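You operate a simulated robot arm through the tools that you are given. There is no shell and no other tool. Be economical: measure what you need, move in short steps, check, and stop when the job is done.

The job below is to be done with a simulated robot arm. You get a single attempt, and the scene is never put back.

JOB
Bung the overflow, fill the trough to the rinse stand's top, soak the cap.
Fine: orange bung home in the overflow hole before the white tap runs; the tap ends shut. The cream nozzle cap stays in till clean.

It is judged by the outcome, as a careful person would: the job done as asked, and still so three seconds after it is handed in. It fails if anything else is knocked over, pushed out of place, dropped, spilled or broken. A push-on lid holds only when it is set on centred and level and pressed home; a screw cap is set on level and turned clockwise until tight.

ROBOT AND FRAMES
A 6-joint arm with a two-finger parallel gripper on a trunk, on a base that drives. Base frame: it is fixed to the floor where the robot stands at the start and does not move with it; the origin is under the middle of the robot, x ahead of it, y to its left, z up. Lengths are in m, angles in degrees, forces in N, time in s.
With the tool pointing down near the work surface it reaches from about 0.32 to 0.82 m from the robot's upright axis, wherever it stands. Its first joint turns from -166.0 to 166.0 degrees. Places, roughly: overflow hole [-0.3, 1, 0.6]; trough [0.2, 0.8, 0.7]; white tap [0.2, 1, 1.4]; inside of the trough [0.2, 0.8, 0.7]; drain tap [0.2, 0.3, 0.6]. Payload 3.91 kg.
The TCP is the grasp point between the finger pads, 0.03 m short of the fingertips. In the tool frame z runs along the fingers and y along their closing line. The gripper opens to 0.11 m. The fingers are 0.02 m wide and 0.01 m thick; the gripper's body (0.048 by 0.112 m) begins 0.055 m behind the TCP.
Orientation is that of the tool frame in the base frame, as [roll, pitch, yaw] about the fixed x, y, z axes, in that order (R = Rz(yaw) Ry(pitch) Rx(roll)). With the fingers straight down and closing along the base's y, the tool's x points along the base's -x, its y along +y and its z along -z.

CONTROLS
- The arm moves only by the tool drive_tool. Its argument "commands" is a list of rows, each an object of numbers (a shift or turn left out is 0, a gripper value left out holds the last): "dx", "dy", "dz": the shift along the tool's x, y, z in units of 25 mm (1.0 is 25 mm); "wx", "wy", "wz": the turn, a rotation vector about the tool's x, y, z in units of 6 degrees (1.0 is 6 degrees); "claw": the opening, from 0 (shut) to 1 (fully open). In form: [{"dx": .., "dy": .., "dz": .., "wx": .., "wy": .., "wz": .., "claw": ..}, ...]. A call has 1 to 12 rows; each row shifts and turns the commanded pose from where the row before left it, along the tool's axes as they then stand. A call with a number of a shift or a turn outside -1 to 1 is refused whole. Each row takes 0.2 s and may step no farther than 0.05 m and 8.6 degrees from the row before; otherwise, or with a gripper value out of range, the whole call is refused. Where a pose cannot be reached the arm comes as near as it can. A force on the tool above 40 N (or 10 N above the force at the start of the call, whichever is more), or a blocked arm, ends the call early, and 0.2 s more pass. The fingers move at their own pace (about 0.045 m/s each) and stop on an object; they squeeze with about 36 N. The grip force told is the motor's: it shows also when the fingers shut on nothing. Time passes only in rows, and 0.2 s behind the last, so rows that do not move let the fingers close. It gives the time, the measured TCP pose, the force on the tool (base axes), the opening and the grip force at its end, in the units of the frame above (readings bear some noise).
- Cameras (640 x 400 px; columns grow to the right, rows downward): "scene" is now at [-0.015, 0.2049, 1.4976]; the picture's right is [0.67, -0.74, 0.00], its down [-0.48, -0.43, -0.76] and it looks along [0.57, 0.51, -0.65] (base axes); focal length 214 px, centre (320, 200). "wrist" rides on the gripper at [0.077, 0.007, -0.114] in the tool frame; the picture's right is [-0.09, 1.00, 0.00], its down [-0.80, -0.07, -0.59] and it looks along [-0.59, -0.05, 0.80] (tool axes); focal length 270 px, centre (320, 200). There is no depth. A picture from a camera that has moved, and an enlarged one, comes with that camera's place and axes in the base frame and with its lens.
- snapshot(camera): a new picture of that camera. The clock stands still meanwhile.
- lift_body(by): slides the trunk up (or, below 0, down) by that many m; the arm and the scene camera ride with it, the base frame stays. It gives what a move gives, with no picture.
- base_move(legs): drives the robot by 1 to 6 legs, each [ahead, turn to the left] in m and degrees, along the robot's own axes; the way and the turn of a leg run together, so that a leg with both is an arc; at most 1.5 m and 180 degrees a leg. The arm and the cameras ride along, it lands a little off, and it stops where it bumps. It gives what a move gives.
- head_to(pan, tilt): turns the head with the scene camera to pan (to the left, within 155 degrees either way) and tilt (down, from -29 to 69), counted from straight ahead of the robot. It gives what a move gives.
- zoom(camera, box): a new picture of the part [left, top, right, bottom] of that camera's present view, enlarged. The clock stands still meanwhile.
- hand_in(): hands the job in; it is judged then, once.

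Go step by step. Nothing tells you exact positions but the pictures and the camera data: compare them with the known pose of the tool, close in by small moves and look again before you grip or let go. The budget is 120 turns and 78 pictures, counting those below and the enlarged ones. Unless the task says otherwise, let go and move clear before handing in, and close with one line.

The tools are called after "Request:" as name(argument=value, ...) on one line, values as JSON. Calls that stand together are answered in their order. drive_tool: Moves the arm, as the interface text tells. Its arguments: {"type":"object","properties":{"commands":{"type":"array"}},"required":["commands"]} The other tools are called the same way: lift_body (by) slides the trunk up or down; base_move (legs) drives the base; head_to (pan, tilt) turns the head that bears the scene camera; snapshot (camera) takes a picture; zoom (camera, box) takes an enlarged picture of a part of a camera's view; hand_in () hands the job in.

At the start:

```text
time_s: 0.0
tcp_pos: [-0.0735, 0.3871, 1.0002]
tool_rot: [179.9, -0.1, 180.0]
ft_force: [0.3, -0.2, 0.4]
grip_width: 0.1099
gripper_force: 0.0
trunk travel left (down, up): [-0.45, 0.16]
robot x, y, heading: [-0.0021, -0.0014, -0.1]
head pan, tilt: [42.0, 40.3]
```

scene: 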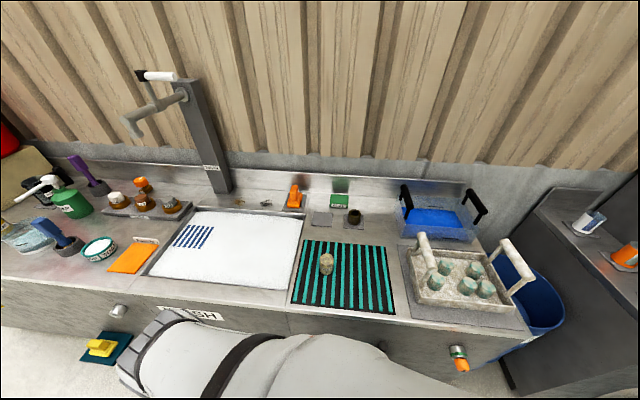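
wrist: 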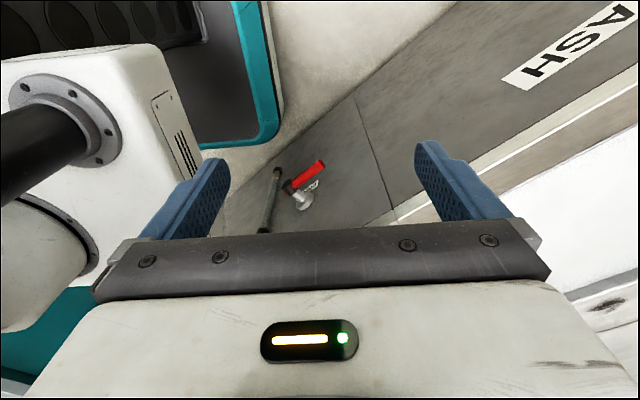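

I see a bench with a sink/trough area, a tap on a post, a striped mat and several small items. I'll zoom in to identify the bung, the cap, the overflow and the drain.

Request:
zoom(camera="scene", box=[0, 60, 240, 300])

Request:
zoom(camera="scene", box=[220, 150, 540, 350])

```text
1.67 times, centred on (120, 180) of scene
camera zoom: at [-0.015, 0.2049, 1.4976], right [0.67, -0.74, 0.0], down [-0.48, -0.43, -0.76], along [0.57, 0.51, -0.65], focal length 358 px, centre (653, 233)
```

zoom: 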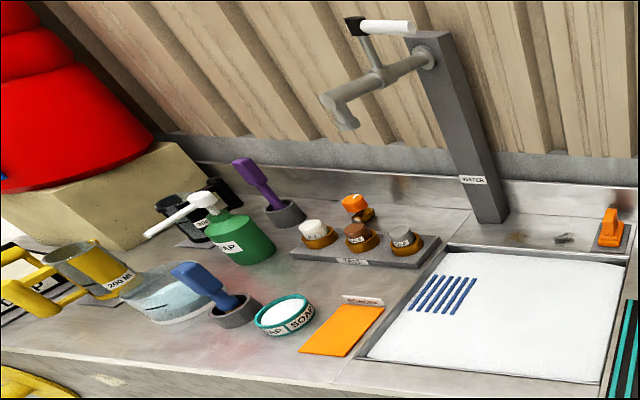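

```text
2.00 times, centred on (380, 250) of scene
camera zoom: at [-0.015, 0.2049, 1.4976], right [0.67, -0.74, 0.0], down [-0.48, -0.43, -0.76], along [0.57, 0.51, -0.65], focal length 429 px, centre (200, 100)
```

zoom: 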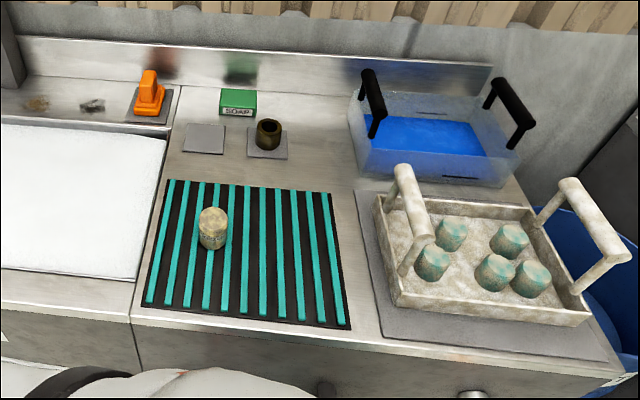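

The bench appears to run diagonally (about along [0.67,-0.74]), with the overflow and the drain on its front face. I'll zoom in on more detail and turn the head to look at the front.

Request:
zoom(camera="scene", box=[60, 270, 260, 395])

Request:
zoom(camera="scene", box=[90, 160, 210, 235])

Request:
zoom(camera="scene", box=[380, 300, 540, 400])

Request:
zoom(camera="scene", box=[140, 170, 400, 330])

```text
3.20 times, centred on (160, 332) of scene
camera zoom: at [-0.015, 0.2049, 1.4976], right [0.67, -0.74, 0.0], down [-0.48, -0.43, -0.76], along [0.57, 0.51, -0.65], focal length 686 px, centre (832, -224)
```

zoom: 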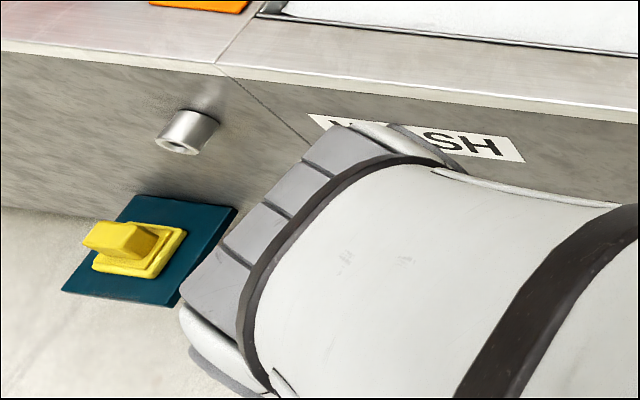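

```text
5.33 times, centred on (150, 198) of scene
camera zoom: at [-0.015, 0.2049, 1.4976], right [0.67, -0.74, 0.0], down [-0.48, -0.43, -0.76], along [0.57, 0.51, -0.65], focal length 1144 px, centre (1227, 213)
```

zoom: 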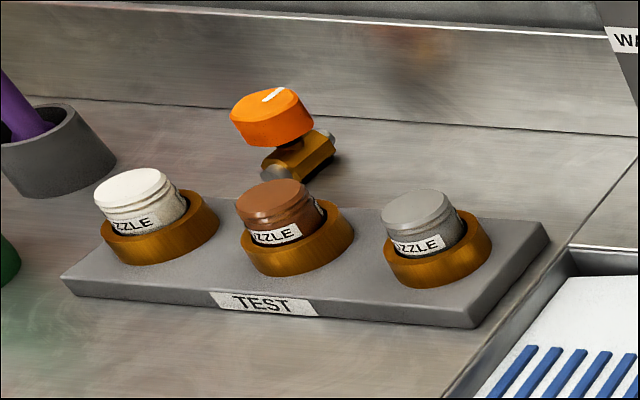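

```text
4.00 times, centred on (460, 350) of scene
camera zoom: at [-0.015, 0.2049, 1.4976], right [0.67, -0.74, 0.0], down [-0.48, -0.43, -0.76], along [0.57, 0.51, -0.65], focal length 858 px, centre (-240, -400)
```

zoom: 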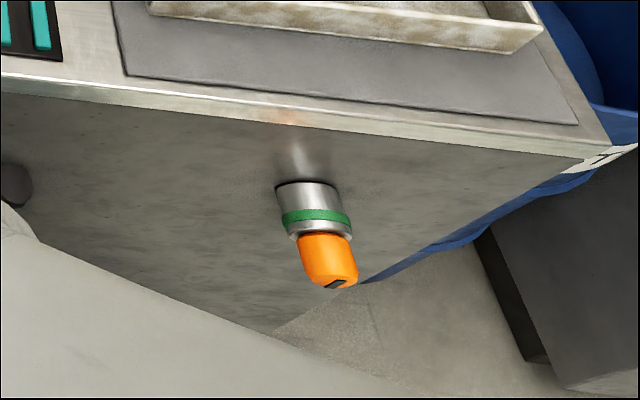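

```text
2.46 times, centred on (270, 250) of scene
camera zoom: at [-0.015, 0.2049, 1.4976], right [0.67, -0.74, 0.0], down [-0.48, -0.43, -0.76], along [0.57, 0.51, -0.65], focal length 528 px, centre (443, 77)
```

zoom: 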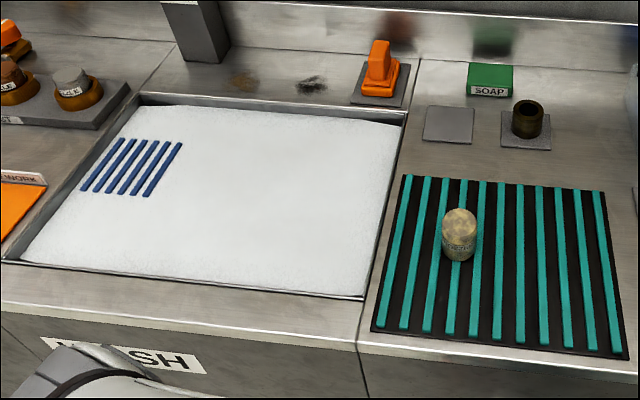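

Next I'll zoom closer on the mat cap, the orange object behind the trough, the blue bars and the tap.

Request:
zoom(camera="scene", box=[290, 235, 370, 285])

Request:
zoom(camera="scene", box=[270, 175, 370, 238])

Request:
zoom(camera="scene", box=[140, 205, 320, 318])

Request:
zoom(camera="scene", box=[100, 50, 260, 150])

```text
8.00 times, centred on (330, 260) of scene
camera zoom: at [-0.015, 0.2049, 1.4976], right [0.67, -0.74, 0.0], down [-0.48, -0.43, -0.76], along [0.57, 0.51, -0.65], focal length 1716 px, centre (240, -280)
```

zoom: 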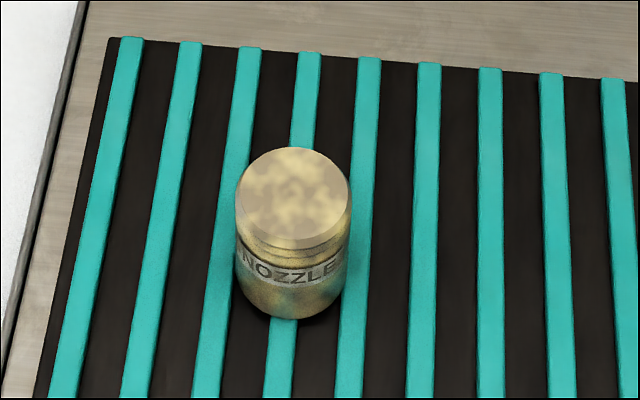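

```text
6.35 times, centred on (320, 206) of scene
camera zoom: at [-0.015, 0.2049, 1.4976], right [0.67, -0.74, 0.0], down [-0.48, -0.43, -0.76], along [0.57, 0.51, -0.65], focal length 1362 px, centre (320, 159)
```

zoom: 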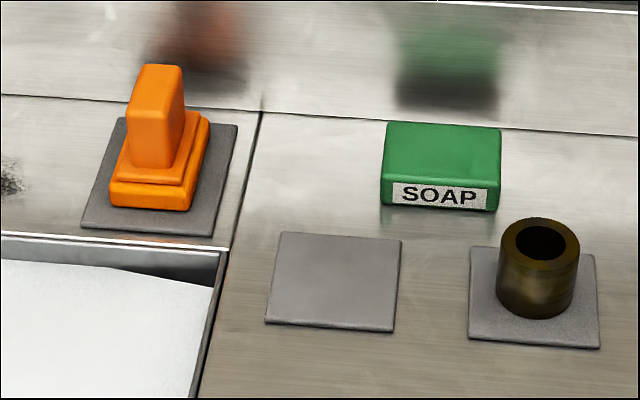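

```text
3.54 times, centred on (230, 262) of scene
camera zoom: at [-0.015, 0.2049, 1.4976], right [0.67, -0.74, 0.0], down [-0.48, -0.43, -0.76], along [0.57, 0.51, -0.65], focal length 759 px, centre (639, -18)
```

zoom: 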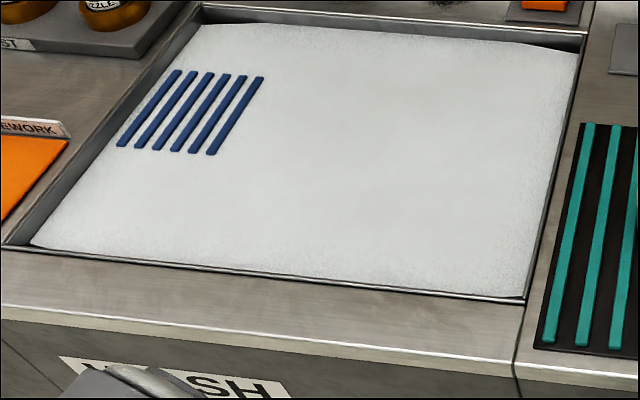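

```text
4.00 times, centred on (180, 100) of scene
camera zoom: at [-0.015, 0.2049, 1.4976], right [0.67, -0.74, 0.0], down [-0.48, -0.43, -0.76], along [0.57, 0.51, -0.65], focal length 858 px, centre (880, 600)
```

zoom: 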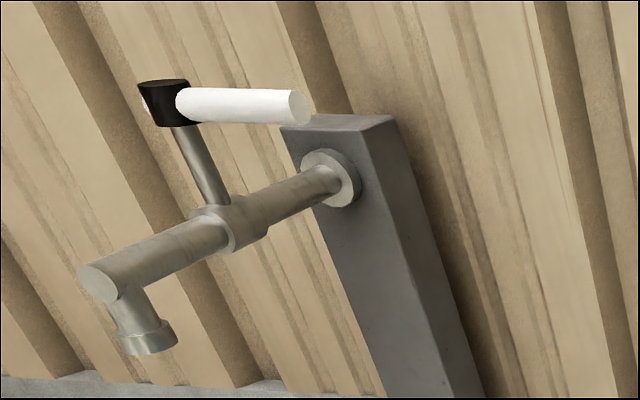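

The bench top may be higher than I assumed, so I'll raise the trunk and use the parallax to measure it.

Request:
lift_body(by=0.15)

Request:
snapshot(camera="scene")

```text
time_s: 1.8
tcp_pos: [-0.0737, 0.3885, 1.1488]
tool_rot: [180.0, 0.0, -179.9]
ft_force: [-0.3, -0.1, 0.7]
grip_width: 0.11
gripper_force: 0.0
trunk travel left (down, up): [-0.6, 0.01]
robot x, y, heading: [-0.0002, -0.0009, 0.1]
head pan, tilt: [42.0, 40.3]
```

```text
65 pictures are left
camera scene: at [-0.015, 0.205, 1.6476], right [0.67, -0.74, 0.0], down [-0.48, -0.43, -0.76], along [0.57, 0.51, -0.65], focal length 214 px, centre (320, 200)
```

scene: 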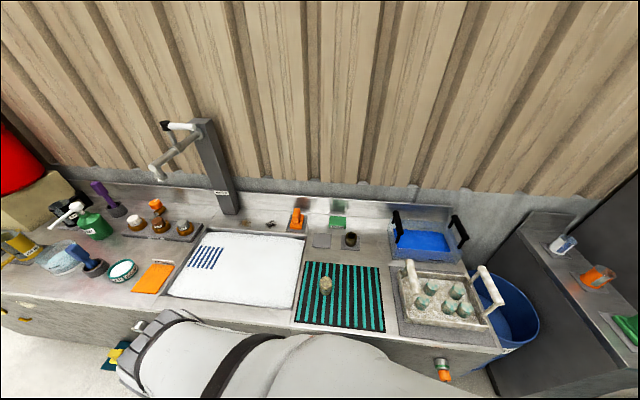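

Request:
zoom(camera="scene", box=[140, 190, 400, 352])

Request:
zoom(camera="scene", box=[60, 100, 300, 250])

```text
2.46 times, centred on (270, 271) of scene
camera zoom: at [-0.015, 0.205, 1.6476], right [0.67, -0.74, 0.0], down [-0.48, -0.43, -0.76], along [0.57, 0.51, -0.65], focal length 528 px, centre (443, 25)
```

zoom: 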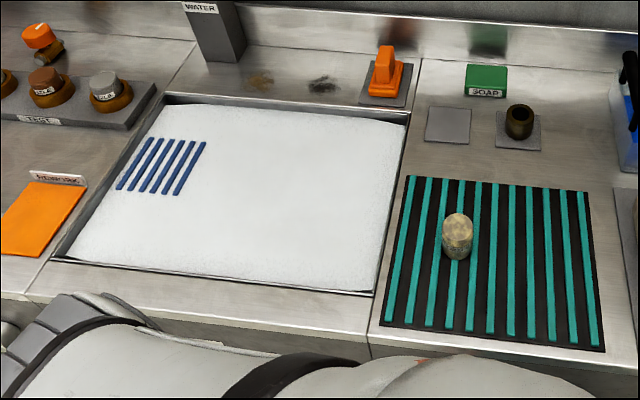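

```text
2.67 times, centred on (180, 175) of scene
camera zoom: at [-0.015, 0.205, 1.6476], right [0.67, -0.74, 0.0], down [-0.48, -0.43, -0.76], along [0.57, 0.51, -0.65], focal length 572 px, centre (693, 267)
```

zoom: 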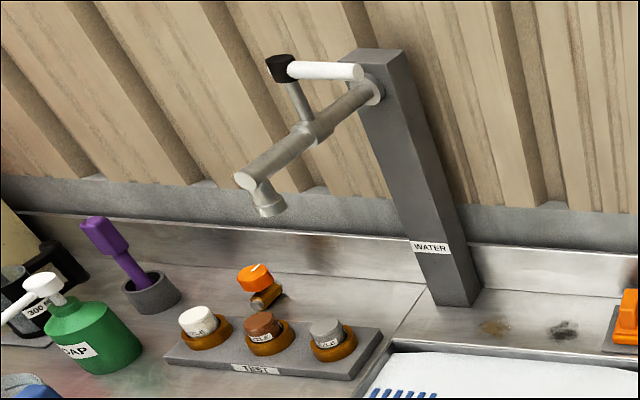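

The bench top comes out at z≈0.79 and the bench yaw at about -54°. Now I'll look at the drain tap, the right-hand nozzle and the surroundings to work out which object is the bung.

Request:
zoom(camera="wrist", box=[180, 100, 500, 300])

Request:
head_to(pan=0, tilt=45)

Request:
snapshot(camera="scene")

```text
2.00 times, centred on (340, 200) of wrist
camera zoom: at [-0.1505, 0.3943, 1.2645], right [0.09, 1.0, 0.0], down [0.8, -0.07, 0.59], along [0.59, -0.05, -0.8], focal length 541 px, centre (280, 200)
```

zoom: 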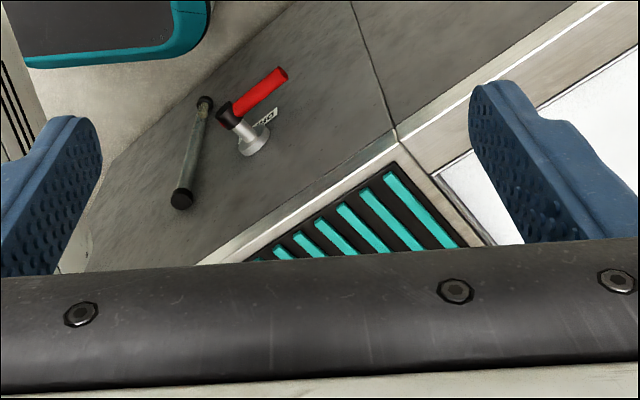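

```text
time_s: 2.8
tcp_pos: [-0.0722, 0.3879, 1.1497]
tool_rot: [-180.0, 0.0, 180.0]
ft_force: [-0.1, 0.2, 0.2]
grip_width: 0.1098
gripper_force: 0.1
trunk travel left (down, up): [-0.6, 0.01]
robot x, y, heading: [0.0034, 0.0029, 0.0]
head pan, tilt: [0.0, 45.0]
```

```text
61 pictures are left
camera scene: at [0.0034, 0.1482, 1.6408], right [0.0, -1.0, 0.0], down [-0.71, 0.0, -0.71], along [0.71, 0.0, -0.71], focal length 214 px, centre (320, 200)
```

scene: 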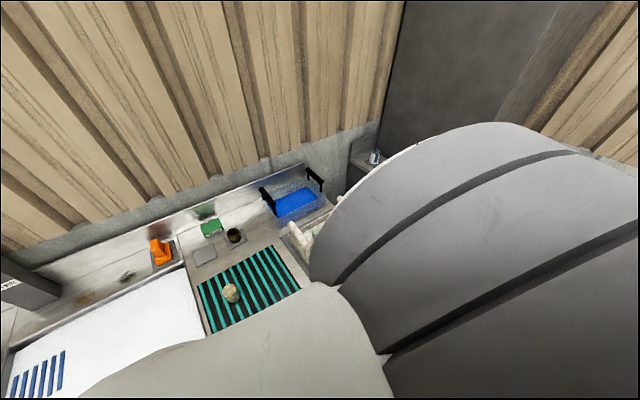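

The right side is hidden by the arm. I'll check the left side and the floor before driving.

Request:
head_to(pan=95, tilt=45)

Request:
snapshot(camera="scene")

Request:
zoom(camera="scene", box=[160, 150, 400, 300])

```text
time_s: 4.5
tcp_pos: [-0.0728, 0.3884, 1.1494]
tool_rot: [179.9, 0.0, 180.0]
ft_force: [0.5, -0.7, -0.1]
grip_width: 0.1101
gripper_force: 0.1
trunk travel left (down, up): [-0.6, 0.01]
robot x, y, heading: [-0.0005, 0.0002, -0.2]
head pan, tilt: [95.0, 45.0]
```

```text
60 pictures are left
camera scene: at [-0.085, 0.2291, 1.6408], right [1.0, 0.09, 0.0], down [0.06, -0.7, -0.71], along [-0.06, 0.7, -0.71], focal length 214 px, centre (320, 200)
```

scene: 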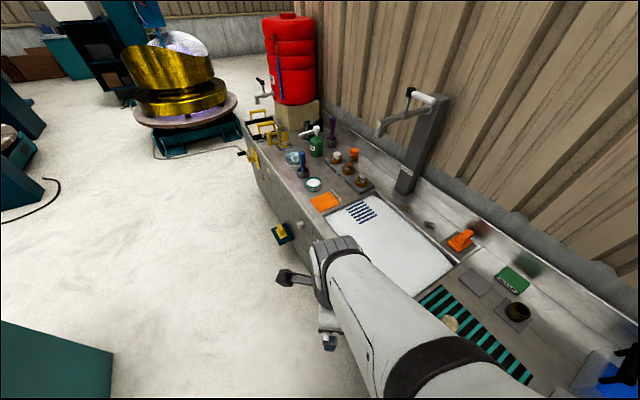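

```text
2.67 times, centred on (280, 225) of scene
camera zoom: at [-0.085, 0.2291, 1.6408], right [1.0, 0.09, 0.0], down [0.06, -0.7, -0.71], along [-0.06, 0.7, -0.71], focal length 572 px, centre (427, 133)
```

zoom: 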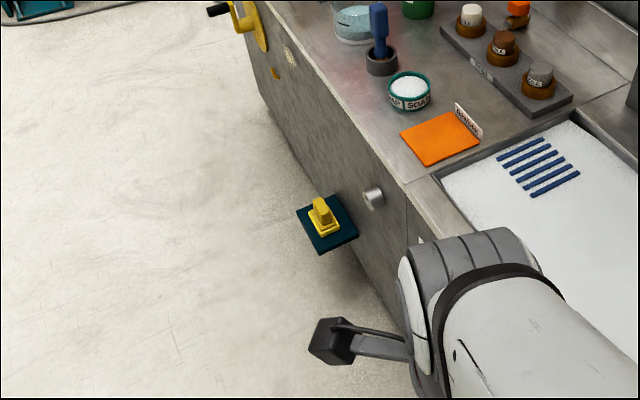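

There's an empty steel nozzle on the left of the front face (the overflow) with a yellow block on a shelf beside it. I'll back off and square up to the bench in front of the trough for a proper look.

Request:
base_move(legs=[[-0.25, 0], [0, -54], [-0.35, 0], [0, 90]])

Request:
head_to(pan=-25, tilt=45)

Request:
snapshot(camera="scene")

```text
time_s: 14.5
tcp_pos: [-0.7445, 0.552, 1.1512]
tool_rot: [179.9, 0.0, -143.6]
ft_force: [0.0, 0.3, 0.2]
grip_width: 0.1103
gripper_force: 0.0
trunk travel left (down, up): [-0.6, 0.01]
robot x, y, heading: [-0.4788, 0.3205, 35.4]
head pan, tilt: [95.0, 45.0]
```

```text
time_s: 16.5
tcp_pos: [-0.7446, 0.5524, 1.1501]
tool_rot: [-179.9, 0.0, -143.7]
ft_force: [0.7, -0.9, 0.2]
grip_width: 0.1101
gripper_force: 0.0
trunk travel left (down, up): [-0.6, 0.01]
robot x, y, heading: [-0.4815, 0.3194, 35.4]
head pan, tilt: [-25.0, 45.0]
```

```text
58 pictures are left
camera scene: at [-0.5519, 0.4095, 1.6408], right [0.18, -0.98, 0.0], down [-0.7, -0.13, -0.71], along [0.7, 0.13, -0.71], focal length 214 px, centre (320, 200)
```

scene: 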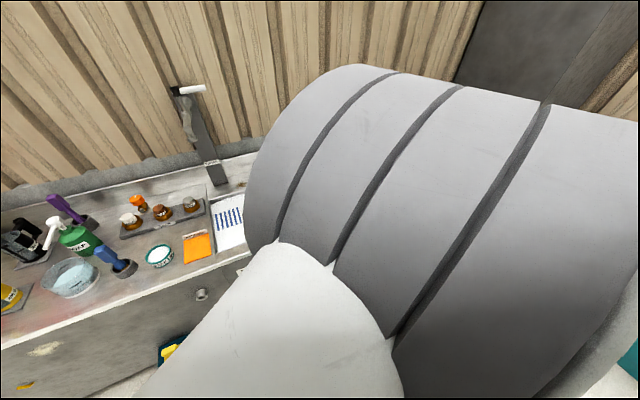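

The torso blocks this view, so I'll keep the bench on the robot's left. I'll turn back along the bench and drive up to inspect the right-hand nozzle and the bung candidates.

Request:
base_move(legs=[[0, -90], [0.45, 0]])

Request:
head_to(pan=50, tilt=55)

Request:
lift_body(by=-0.2)

Request:
snapshot(camera="scene")

Request:
snapshot(camera="wrist")

```text
time_s: 23.1
tcp_pos: [0.0141, 0.2041, 1.1504]
tool_rot: [179.9, 0.0, 125.1]
ft_force: [0.5, -0.3, 0.5]
grip_width: 0.11
gripper_force: 0.2
trunk travel left (down, up): [-0.6, 0.01]
robot x, y, heading: [-0.2275, -0.0581, -55.4]
head pan, tilt: [-25.0, 45.0]
```

```text
time_s: 24.6
tcp_pos: [0.0132, 0.2029, 1.15]
tool_rot: [-180.0, 0.0, 125.1]
ft_force: [0.1, -0.5, 0.5]
grip_width: 0.1103
gripper_force: 0.1
trunk travel left (down, up): [-0.6, 0.01]
robot x, y, heading: [-0.2282, -0.0574, -55.4]
head pan, tilt: [50.0, 55.0]
```

```text
time_s: 26.7
tcp_pos: [0.0138, 0.2039, 0.9497]
tool_rot: [180.0, 0.0, 125.1]
ft_force: [-0.2, -0.1, 0.5]
grip_width: 0.1099
gripper_force: 0.0
trunk travel left (down, up): [-0.4, 0.21]
robot x, y, heading: [-0.2289, -0.0581, -55.5]
head pan, tilt: [50.0, 55.0]
```

```text
57 pictures are left
camera scene: at [-0.1015, 0.0318, 1.4324], right [-0.75, -0.66, 0.0], down [-0.51, 0.58, -0.63], along [0.42, -0.47, -0.78], focal length 214 px, centre (320, 200)
```

scene: 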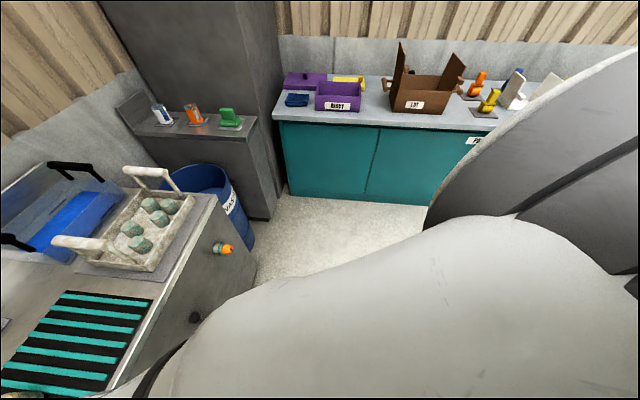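

```text
56 pictures are left
camera wrist: at [-0.0252, 0.27, 1.0648], right [0.87, 0.5, 0.0], down [0.4, -0.7, 0.59], along [0.3, -0.51, -0.8], focal length 270 px, centre (320, 200)
```

wrist: 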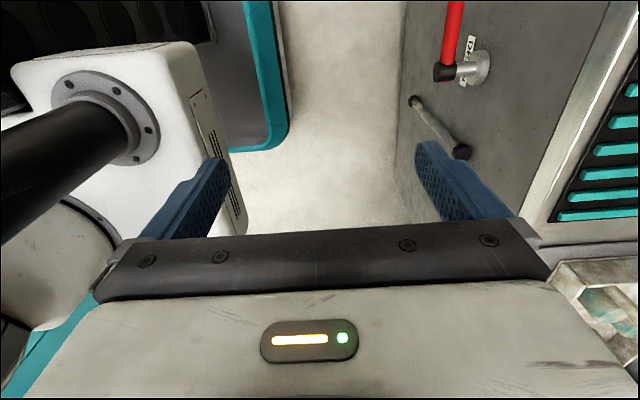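

Request:
zoom(camera="scene", box=[440, 55, 600, 155])

Request:
zoom(camera="scene", box=[180, 220, 280, 283])

Request:
zoom(camera="scene", box=[120, 80, 300, 192])

```text
4.00 times, centred on (520, 105) of scene
camera zoom: at [-0.1015, 0.0318, 1.4324], right [-0.75, -0.66, 0.0], down [-0.51, 0.58, -0.63], along [0.42, -0.47, -0.78], focal length 858 px, centre (-480, 580)
```

zoom: 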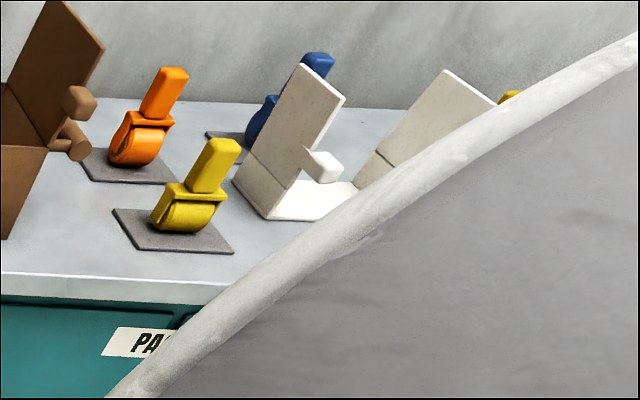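

```text
6.35 times, centred on (230, 252) of scene
camera zoom: at [-0.1015, 0.0318, 1.4324], right [-0.75, -0.66, 0.0], down [-0.51, 0.58, -0.63], along [0.42, -0.47, -0.78], focal length 1362 px, centre (891, -127)
```

zoom: 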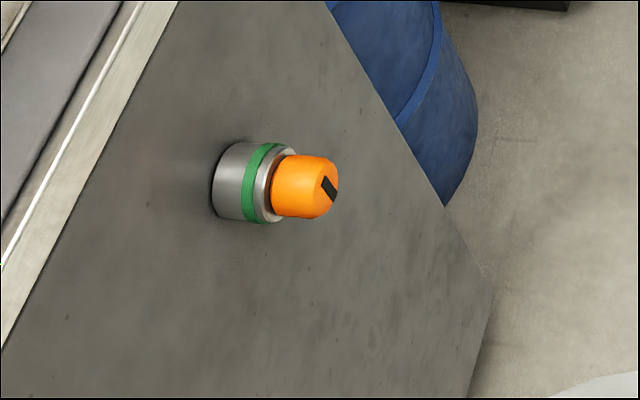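

```text
3.56 times, centred on (210, 136) of scene
camera zoom: at [-0.1015, 0.0318, 1.4324], right [-0.75, -0.66, 0.0], down [-0.51, 0.58, -0.63], along [0.42, -0.47, -0.78], focal length 763 px, centre (711, 428)
```

zoom: 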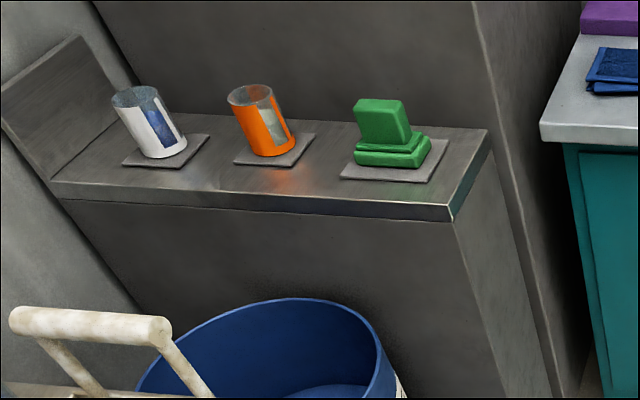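

The blocks turn out to be scrubbers, stamps and brushes. The only bung-like part is the orange plug parked in the green-banded sleeve at about (0.45, 0.01, 0.657). The empty sleeve at about (-0.27, 1.00, 0.657) is the overflow, on the same face and with the same axis. I'll turn the tool to point horizontally into the bench face.

Request:
drive_tool(commands=[{"wx": -0.8248, "wy": 0.8248, "wz": 0.8248}, {"wx": -0.8248, "wy": 0.8248, "wz": 0.8248}, {"wx": -0.8248, "wy": 0.8248, "wz": 0.8248}, {"wx": -0.8248, "wy": 0.8248, "wz": 0.8248}, {"wx": -0.8248, "wy": 0.8248, "wz": 0.8248}, {"wx": -0.8248, "wy": 0.8248, "wz": 0.8248}, {"wx": -0.8248, "wy": 0.8248, "wz": 0.8248}])

Request:
drive_tool(commands=[{"wx": -0.8248, "wy": 0.8248, "wz": 0.8248}, {"wx": -0.8248, "wy": 0.8248, "wz": 0.8248}, {"wx": -0.8248, "wy": 0.8248, "wz": 0.8248}, {"wx": -0.8248, "wy": 0.8248, "wz": 0.8248}, {"wx": -0.8248, "wy": 0.8248, "wz": 0.8248}, {"wx": -0.8248, "wy": 0.8248, "wz": 0.8248}, {"wx": -0.8248, "wy": 0.8248, "wz": 0.8248}])

```text
time_s: 28.3
tcp_pos: [0.0338, 0.2331, 0.9691]
tool_rot: [153.1, -40.3, 100.6]
ft_force: [0.9, 0.2, 0.0]
grip_width: 0.1102
gripper_force: 0.1
out of reach, approached as far as the arm can: row 6, 7
trunk travel left (down, up): [-0.4, 0.21]
robot x, y, heading: [-0.2301, -0.0548, -55.0]
head pan, tilt: [50.0, 55.0]
```

```text
time_s: 29.9
tcp_pos: [0.2337, 0.12, 1.0507]
tool_rot: [-137.5, -89.9, -6.2]
ft_force: [-0.9, 0.7, -0.1]
grip_width: 0.1097
gripper_force: 0.0
out of reach, approached as far as the arm can: row 1, 2, 3, 4, 5, 6, 7
trunk travel left (down, up): [-0.4, 0.21]
robot x, y, heading: [-0.2326, -0.056, -55.8]
head pan, tilt: [50.0, 55.0]
```

Request:
drive_tool(commands=[{"dy": 1, "dz": -0.3}, {"dy": 1, "dz": -0.3}, {"dy": 1, "dz": -0.3}, {"dy": 1, "dz": -0.3}, {"dy": 1, "dz": -0.3}, {"dy": 1, "dz": -0.3}, {"dy": 1, "dz": -0.3, "dx": -1}, {"dy": 1, "dz": -0.3, "dx": -1}, {"dy": 0.6, "dx": -1}, {"dx": -1}, {"dx": -1}, {"dx": -1}])

Request:
snapshot(camera="wrist")

Request:
snapshot(camera="scene")

```text
time_s: 32.5
tcp_pos: [0.3074, -0.0898, 0.9022]
tool_rot: [154.4, -90.0, 60.6]
ft_force: [0.4, 0.0, 0.1]
grip_width: 0.1101
gripper_force: 0.0
trunk travel left (down, up): [-0.4, 0.21]
robot x, y, heading: [-0.2343, -0.0578, -55.3]
head pan, tilt: [50.0, 55.0]
```

```text
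52 pictures are left
camera wrist: at [0.2177, -0.1616, 0.978], right [0.57, -0.82, -0.09], down [-0.53, -0.28, -0.8], along [0.63, 0.51, -0.59], focal length 270 px, centre (320, 200)
```

wrist: 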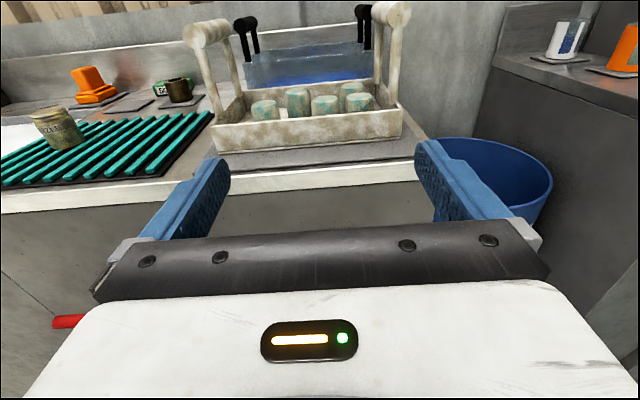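

```text
51 pictures are left
camera scene: at [-0.0796, 0.0818, 1.4274], right [-0.09, -1.0, 0.0], down [-0.82, 0.08, -0.57], along [0.57, -0.05, -0.82], focal length 214 px, centre (320, 200)
```

scene: 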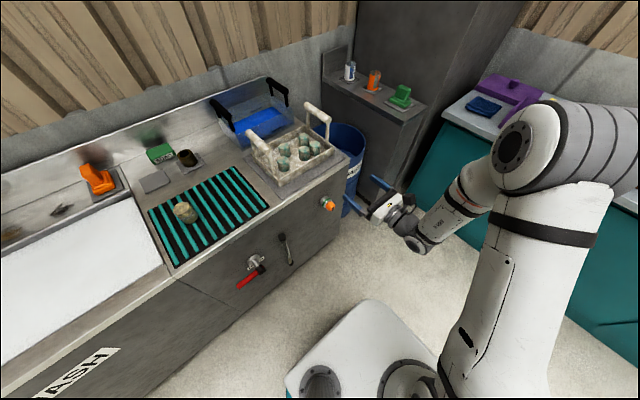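

Request:
drive_tool(commands=[{"dx": -1}, {"dx": -1}, {"dx": -1}, {"dx": -1}, {"dx": -1}, {"dx": -1}, {"dx": -1}, {"dx": -1}, {"dx": -0.8}, {"dx": -0.8}])

Request:
snapshot(camera="wrist")

Request:
zoom(camera="scene", box=[220, 150, 460, 300])

```text
time_s: 34.7
tcp_pos: [0.3075, -0.0905, 0.6611]
tool_rot: [-51.4, -90.0, -93.5]
ft_force: [-0.1, 1.2, 0.6]
grip_width: 0.1102
gripper_force: 0.0
trunk travel left (down, up): [-0.4, 0.21]
robot x, y, heading: [-0.2314, -0.0599, -55.6]
head pan, tilt: [50.0, 55.0]
```

```text
50 pictures are left
camera wrist: at [0.2171, -0.1614, 0.7375], right [0.57, -0.82, -0.09], down [-0.53, -0.28, -0.8], along [0.63, 0.51, -0.59], focal length 270 px, centre (320, 200)
```

wrist: 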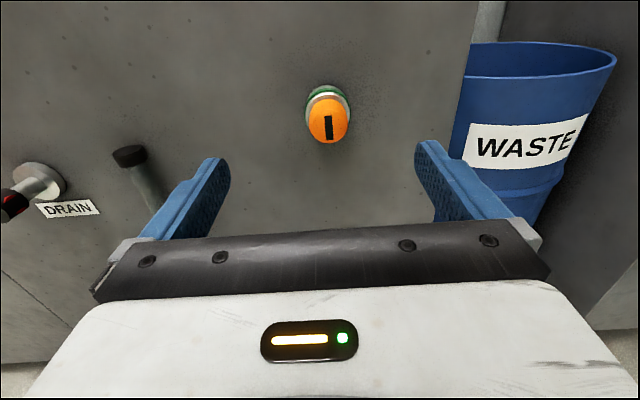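

```text
2.67 times, centred on (340, 225) of scene
camera zoom: at [-0.0797, 0.0818, 1.4274], right [-0.09, -1.0, 0.0], down [-0.82, 0.08, -0.57], along [0.57, -0.05, -0.82], focal length 572 px, centre (267, 133)
```

zoom: 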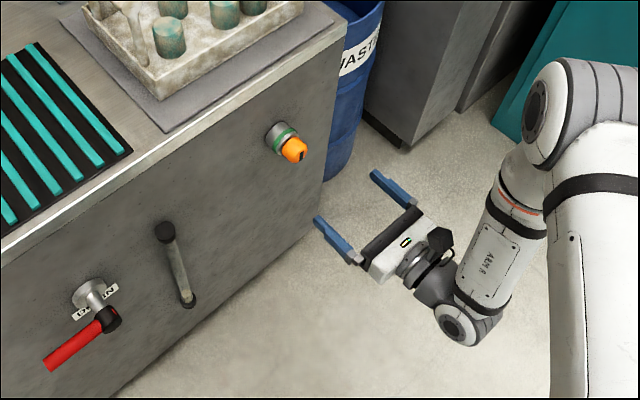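

Request:
head_to(pan=150, tilt=35)

Request:
snapshot(camera="scene")

```text
time_s: 36.5
tcp_pos: [0.3079, -0.0896, 0.6611]
tool_rot: [-44.6, -90.0, -100.3]
ft_force: [0.3, 0.4, 0.0]
grip_width: 0.1099
gripper_force: 0.0
trunk travel left (down, up): [-0.4, 0.21]
robot x, y, heading: [-0.2314, -0.0574, -55.1]
head pan, tilt: [150.0, 35.0]
```

```text
48 pictures are left
camera scene: at [-0.1585, 0.1764, 1.4556], right [1.0, 0.08, 0.0], down [0.05, -0.57, -0.82], along [-0.07, 0.82, -0.57], focal length 214 px, centre (320, 200)
```

scene: 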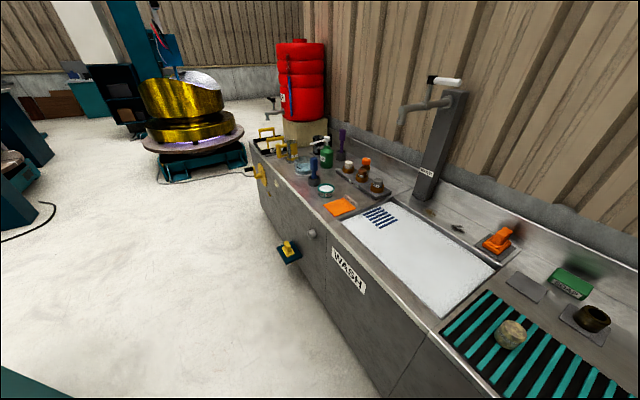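

Request:
zoom(camera="scene", box=[260, 210, 360, 272])

Request:
zoom(camera="scene", box=[460, 215, 620, 315])

Request:
zoom(camera="scene", box=[340, 200, 500, 320])

```text
6.40 times, centred on (310, 241) of scene
camera zoom: at [-0.1585, 0.1764, 1.4556], right [1.0, 0.08, 0.0], down [0.05, -0.57, -0.82], along [-0.07, 0.82, -0.57], focal length 1373 px, centre (384, -62)
```

zoom: 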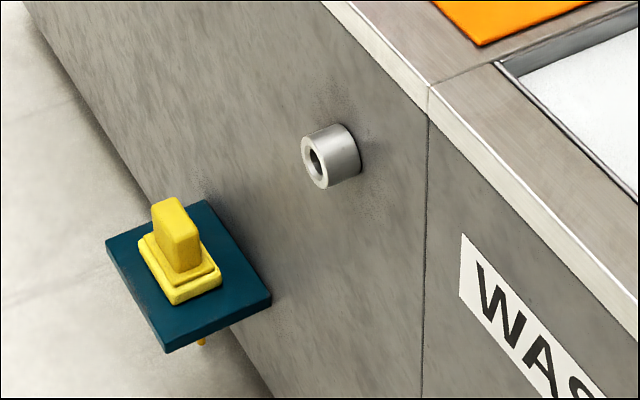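

```text
4.00 times, centred on (540, 265) of scene
camera zoom: at [-0.1585, 0.1764, 1.4556], right [1.0, 0.08, 0.0], down [0.05, -0.57, -0.82], along [-0.07, 0.82, -0.57], focal length 858 px, centre (-560, -60)
```

zoom: 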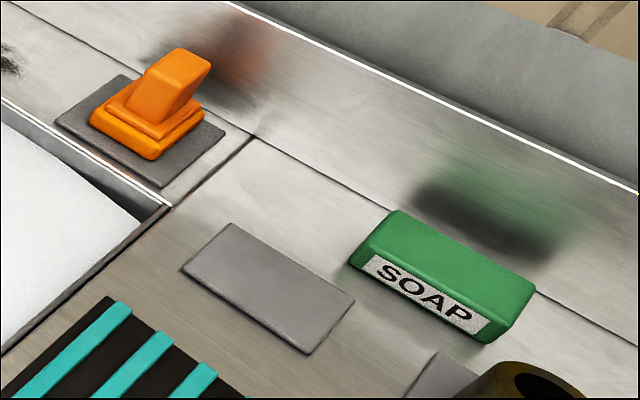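

```text
3.33 times, centred on (420, 260) of scene
camera zoom: at [-0.1585, 0.1764, 1.4556], right [1.0, 0.08, 0.0], down [0.05, -0.57, -0.82], along [-0.07, 0.82, -0.57], focal length 715 px, centre (-13, 0)
```

zoom: 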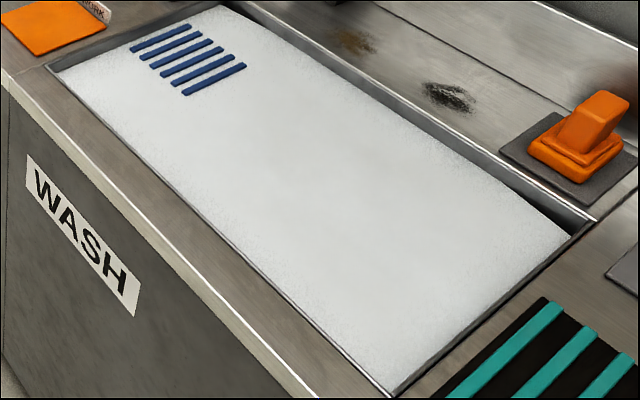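

The overflow sleeve is a plain steel tube with a round bore, so the round orange plug fits it and the square blocks can't. I'll approach the plug.

Request:
drive_tool(commands=[{"dy": 0.3, "dx": -0.2, "dz": 0.8}, {"dz": 0.8}])

Request:
zoom(camera="wrist", box=[200, 50, 440, 200])

```text
time_s: 37.1
tcp_pos: [0.3441, -0.0733, 0.6554]
tool_rot: [100.5, -90.0, 114.7]
ft_force: [1.6, -0.1, -0.4]
grip_width: 0.1099
gripper_force: 0.1
trunk travel left (down, up): [-0.4, 0.21]
robot x, y, heading: [-0.23, -0.057, -55.5]
head pan, tilt: [150.0, 35.0]
```

```text
2.67 times, centred on (320, 125) of wrist
camera zoom: at [0.2545, -0.1447, 0.7321], right [0.57, -0.82, -0.09], down [-0.53, -0.28, -0.8], along [0.63, 0.5, -0.59], focal length 721 px, centre (320, 400)
```

zoom: 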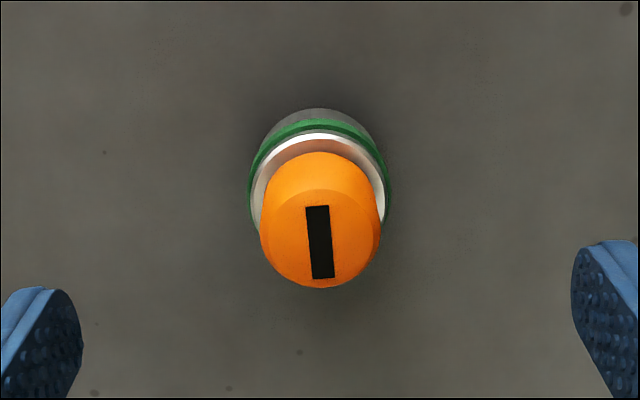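

Request:
drive_tool(commands=[{"dx": -0.24, "dz": 0.9}, {"dz": 0.9}, {"dz": 0.8, "claw": 1}])

Request:
snapshot(camera="wrist")

```text
time_s: 37.9
tcp_pos: [0.3977, -0.0349, 0.6494]
tool_rot: [177.2, -90.0, 37.8]
ft_force: [0.1, 0.4, 0.0]
grip_width: 0.1101
gripper_force: 0.0
trunk travel left (down, up): [-0.4, 0.21]
robot x, y, heading: [-0.229, -0.0548, -55.4]
head pan, tilt: [150.0, 35.0]
```

```text
43 pictures are left
camera wrist: at [0.3085, -0.107, 0.7263], right [0.57, -0.81, -0.09], down [-0.53, -0.28, -0.8], along [0.63, 0.51, -0.59], focal length 270 px, centre (320, 200)
```

wrist: 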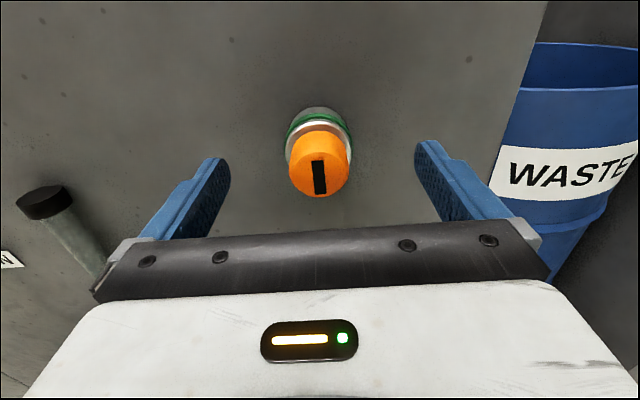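

Request:
drive_tool(commands=[{"dz": 0.2, "claw": 0}, {}, {}, {}, {}, {}, {}])

```text
time_s: 39.5
tcp_pos: [0.4017, -0.0317, 0.6491]
tool_rot: [28.2, -90.0, -172.9]
ft_force: [-5.6, 8.7, -0.2]
grip_width: 0.0367
gripper_force: 36.1
trunk travel left (down, up): [-0.4, 0.21]
robot x, y, heading: [-0.2308, -0.0586, -55.6]
head pan, tilt: [150.0, 35.0]
```

Request:
drive_tool(commands=[{"dy": -0.08}, {}])

Request:
drive_tool(commands=[{"dz": -0.3}, {"dz": -0.3}, {"dz": -0.3}])

Request:
snapshot(camera="wrist")

```text
time_s: 40.1
tcp_pos: [0.4026, -0.0318, 0.6504]
tool_rot: [-108.9, -90.0, -36.0]
ft_force: [1.2, 2.1, -1.1]
grip_width: 0.0366
gripper_force: 36.1
trunk travel left (down, up): [-0.4, 0.21]
robot x, y, heading: [-0.2311, -0.0601, -55.4]
head pan, tilt: [150.0, 35.0]
```

```text
time_s: 40.9
tcp_pos: [0.3826, -0.0438, 0.6494]
tool_rot: [-21.0, -90.0, -123.9]
ft_force: [-0.4, 0.2, -0.6]
grip_width: 0.0366
gripper_force: 36.0
trunk travel left (down, up): [-0.4, 0.21]
robot x, y, heading: [-0.2307, -0.0597, -55.3]
head pan, tilt: [150.0, 35.0]
```

```text
42 pictures are left
camera wrist: at [0.2926, -0.1155, 0.7263], right [0.57, -0.82, -0.09], down [-0.53, -0.28, -0.8], along [0.63, 0.51, -0.59], focal length 270 px, centre (320, 200)
```

wrist: 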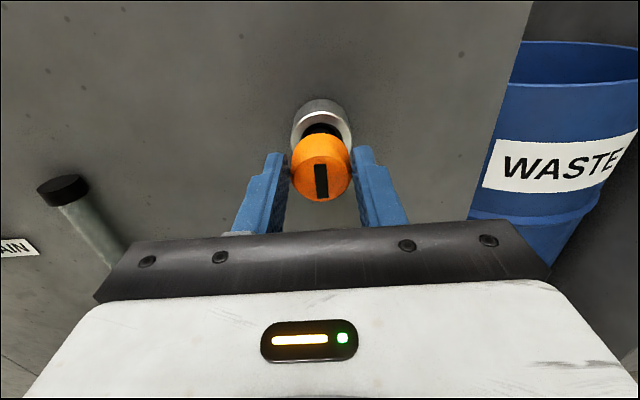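

The plug pulls out freely, and the green band disappeared, so it looks like a "home" indicator. I'll pull it fully out.

Request:
drive_tool(commands=[{"dz": -0.6}, {"dz": -0.6}, {"dz": -0.6}, {"dz": -0.8}, {"dz": -0.8}])

Request:
snapshot(camera="wrist")

```text
time_s: 42.1
tcp_pos: [0.312, -0.0941, 0.6498]
tool_rot: [165.5, -89.9, 49.4]
ft_force: [0.1, 0.0, 0.3]
grip_width: 0.0368
gripper_force: 36.2
trunk travel left (down, up): [-0.4, 0.21]
robot x, y, heading: [-0.2358, -0.0564, -55.2]
head pan, tilt: [150.0, 35.0]
```

```text
41 pictures are left
camera wrist: at [0.2227, -0.1644, 0.7268], right [0.57, -0.81, -0.09], down [-0.53, -0.28, -0.8], along [0.63, 0.51, -0.59], focal length 270 px, centre (320, 200)
```

wrist: 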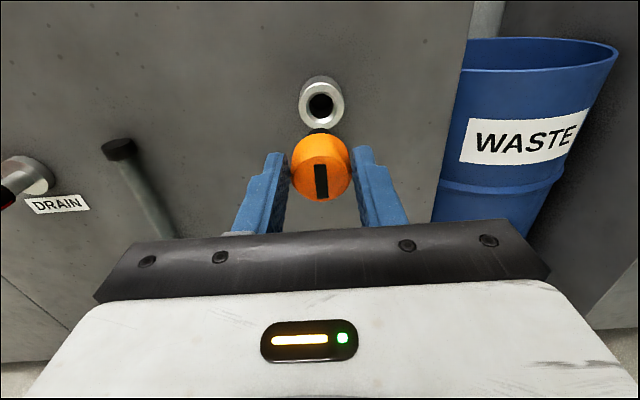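

Request:
drive_tool(commands=[{"dz": -1}, {"dz": -1}, {"dz": -1}])

Request:
base_move(legs=[[0, 1.2], [-1.2, 0]])

Request:
snapshot(camera="wrist")

```text
time_s: 42.9
tcp_pos: [0.2509, -0.137, 0.6493]
tool_rot: [163.9, -89.9, 51.0]
ft_force: [0.0, 0.3, 0.0]
grip_width: 0.0367
gripper_force: 35.7
trunk travel left (down, up): [-0.4, 0.21]
robot x, y, heading: [-0.2261, -0.0586, -55.5]
head pan, tilt: [150.0, 35.0]
```

```text
time_s: 49.3
tcp_pos: [-0.4441, 0.8419, 0.6496]
tool_rot: [-54.6, -90.0, -89.5]
ft_force: [0.2, 0.1, 0.9]
grip_width: 0.0369
gripper_force: 35.9
trunk travel left (down, up): [-0.4, 0.21]
robot x, y, heading: [-0.93, 0.912, -54.8]
head pan, tilt: [150.0, 35.0]
```

```text
40 pictures are left
camera wrist: at [-0.5326, 0.7693, 0.7265], right [0.58, -0.81, -0.09], down [-0.52, -0.29, -0.8], along [0.62, 0.51, -0.59], focal length 270 px, centre (320, 200)
```

wrist: 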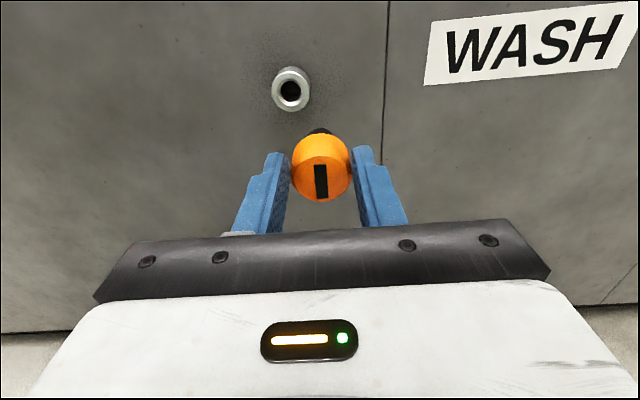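

The overflow hole lies straight ahead, about 30 mm to the left. I'll shift sideways, approach and check.

Request:
drive_tool(commands=[{"dy": -0.6, "wx": -0.1}, {"dy": -0.56}, {"dz": 0.8}, {"dz": 0.8}, {"dz": 0.8}])

Request:
zoom(camera="wrist", box=[200, 70, 440, 220])

```text
time_s: 50.5
tcp_pos: [-0.4137, 0.8999, 0.6497]
tool_rot: [91.4, -90.0, 123.8]
ft_force: [0.1, 0.0, 0.1]
grip_width: 0.0365
gripper_force: 36.0
trunk travel left (down, up): [-0.4, 0.21]
robot x, y, heading: [-0.9282, 0.9188, -54.5]
head pan, tilt: [150.0, 35.0]
```

```text
2.67 times, centred on (320, 145) of wrist
camera zoom: at [-0.5016, 0.829, 0.7262], right [0.57, -0.81, -0.09], down [-0.53, -0.28, -0.8], along [0.63, 0.51, -0.59], focal length 721 px, centre (320, 347)
```

zoom: 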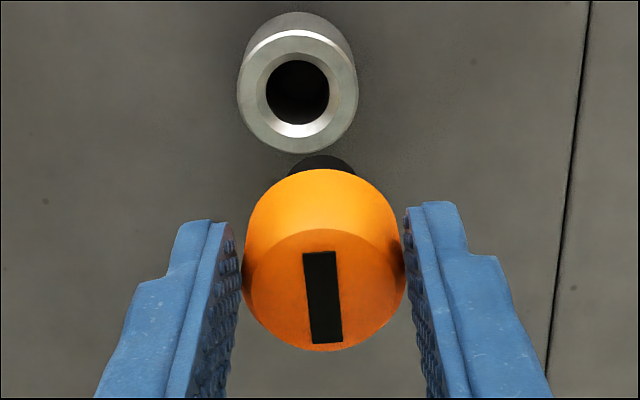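

Request:
drive_tool(commands=[{"dy": -0.34, "dx": 0.08}, {"dz": 0.5}, {"dz": 0.5}])

Request:
zoom(camera="wrist", box=[200, 70, 440, 220])

```text
time_s: 51.3
tcp_pos: [-0.3948, 0.9224, 0.6506]
tool_rot: [29.5, -90.0, -174.1]
ft_force: [-0.8, 1.4, -0.5]
grip_width: 0.0368
gripper_force: 36.0
trunk travel left (down, up): [-0.4, 0.21]
robot x, y, heading: [-0.9278, 0.9152, -54.8]
head pan, tilt: [150.0, 35.0]
```

```text
2.67 times, centred on (320, 145) of wrist
camera zoom: at [-0.4858, 0.8503, 0.7281], right [0.58, -0.81, -0.09], down [-0.53, -0.29, -0.8], along [0.63, 0.51, -0.59], focal length 721 px, centre (320, 347)
```

zoom: 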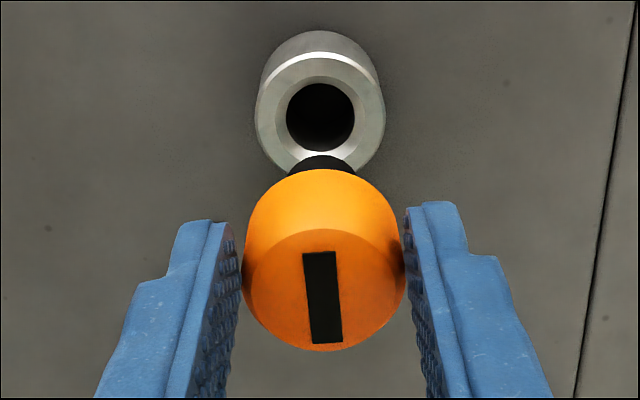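

Request:
drive_tool(commands=[{"dz": 0.4}, {"dz": 0.4}])

Request:
zoom(camera="wrist", box=[200, 70, 440, 220])

```text
time_s: 51.9
tcp_pos: [-0.3784, 0.9334, 0.6506]
tool_rot: [4.4, -90.0, -149.3]
ft_force: [0.7, -0.2, -0.1]
grip_width: 0.0365
gripper_force: 36.2
trunk travel left (down, up): [-0.4, 0.21]
robot x, y, heading: [-0.9291, 0.9196, -54.5]
head pan, tilt: [150.0, 35.0]
```

```text
2.67 times, centred on (320, 145) of wrist
camera zoom: at [-0.4693, 0.8617, 0.7282], right [0.57, -0.81, -0.09], down [-0.53, -0.28, -0.8], along [0.63, 0.51, -0.59], focal length 721 px, centre (320, 347)
```

zoom: 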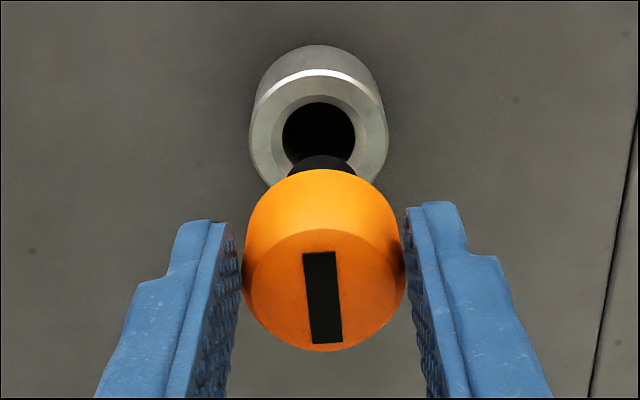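

Request:
drive_tool(commands=[{"dz": 0.4, "dy": -0.02}, {"dz": 0.4}, {"dz": 0.4}])

Request:
zoom(camera="wrist", box=[200, 70, 440, 220])

```text
time_s: 52.7
tcp_pos: [-0.356, 0.9514, 0.6519]
tool_rot: [-50.2, -89.9, -94.4]
ft_force: [-0.2, -0.1, -0.6]
grip_width: 0.0365
gripper_force: 35.8
trunk travel left (down, up): [-0.4, 0.21]
robot x, y, heading: [-0.9287, 0.9134, -54.5]
head pan, tilt: [150.0, 35.0]
```

```text
2.67 times, centred on (320, 145) of wrist
camera zoom: at [-0.4452, 0.8794, 0.7285], right [0.57, -0.81, -0.09], down [-0.53, -0.28, -0.8], along [0.63, 0.51, -0.59], focal length 721 px, centre (320, 347)
```

zoom: 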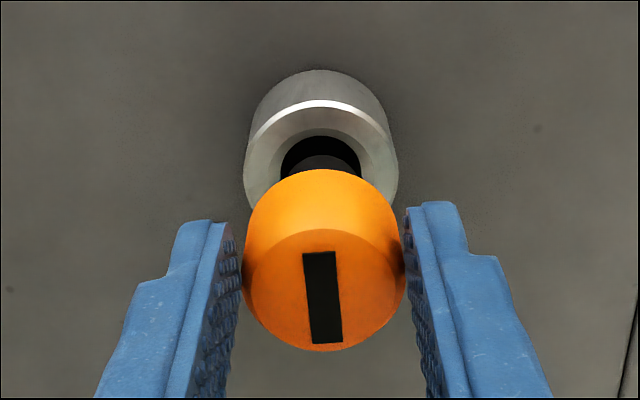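

Request:
drive_tool(commands=[{"dz": 0.3}, {"dz": 0.3}, {"dz": 0.3}, {"dz": 0.2}])

Request:
zoom(camera="wrist", box=[200, 70, 440, 220])

```text
time_s: 53.7
tcp_pos: [-0.3332, 0.9673, 0.6504]
tool_rot: [-149.3, -89.9, 4.5]
ft_force: [-0.3, 0.1, -1.7]
grip_width: 0.0365
gripper_force: 36.1
trunk travel left (down, up): [-0.4, 0.21]
robot x, y, heading: [-0.9266, 0.9165, -54.8]
head pan, tilt: [150.0, 35.0]
```

```text
2.67 times, centred on (320, 145) of wrist
camera zoom: at [-0.4228, 0.8952, 0.7282], right [0.57, -0.81, -0.09], down [-0.53, -0.29, -0.8], along [0.63, 0.51, -0.59], focal length 721 px, centre (320, 347)
```

zoom: 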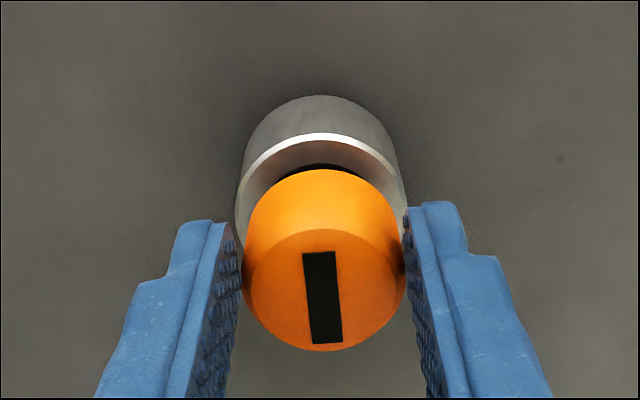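

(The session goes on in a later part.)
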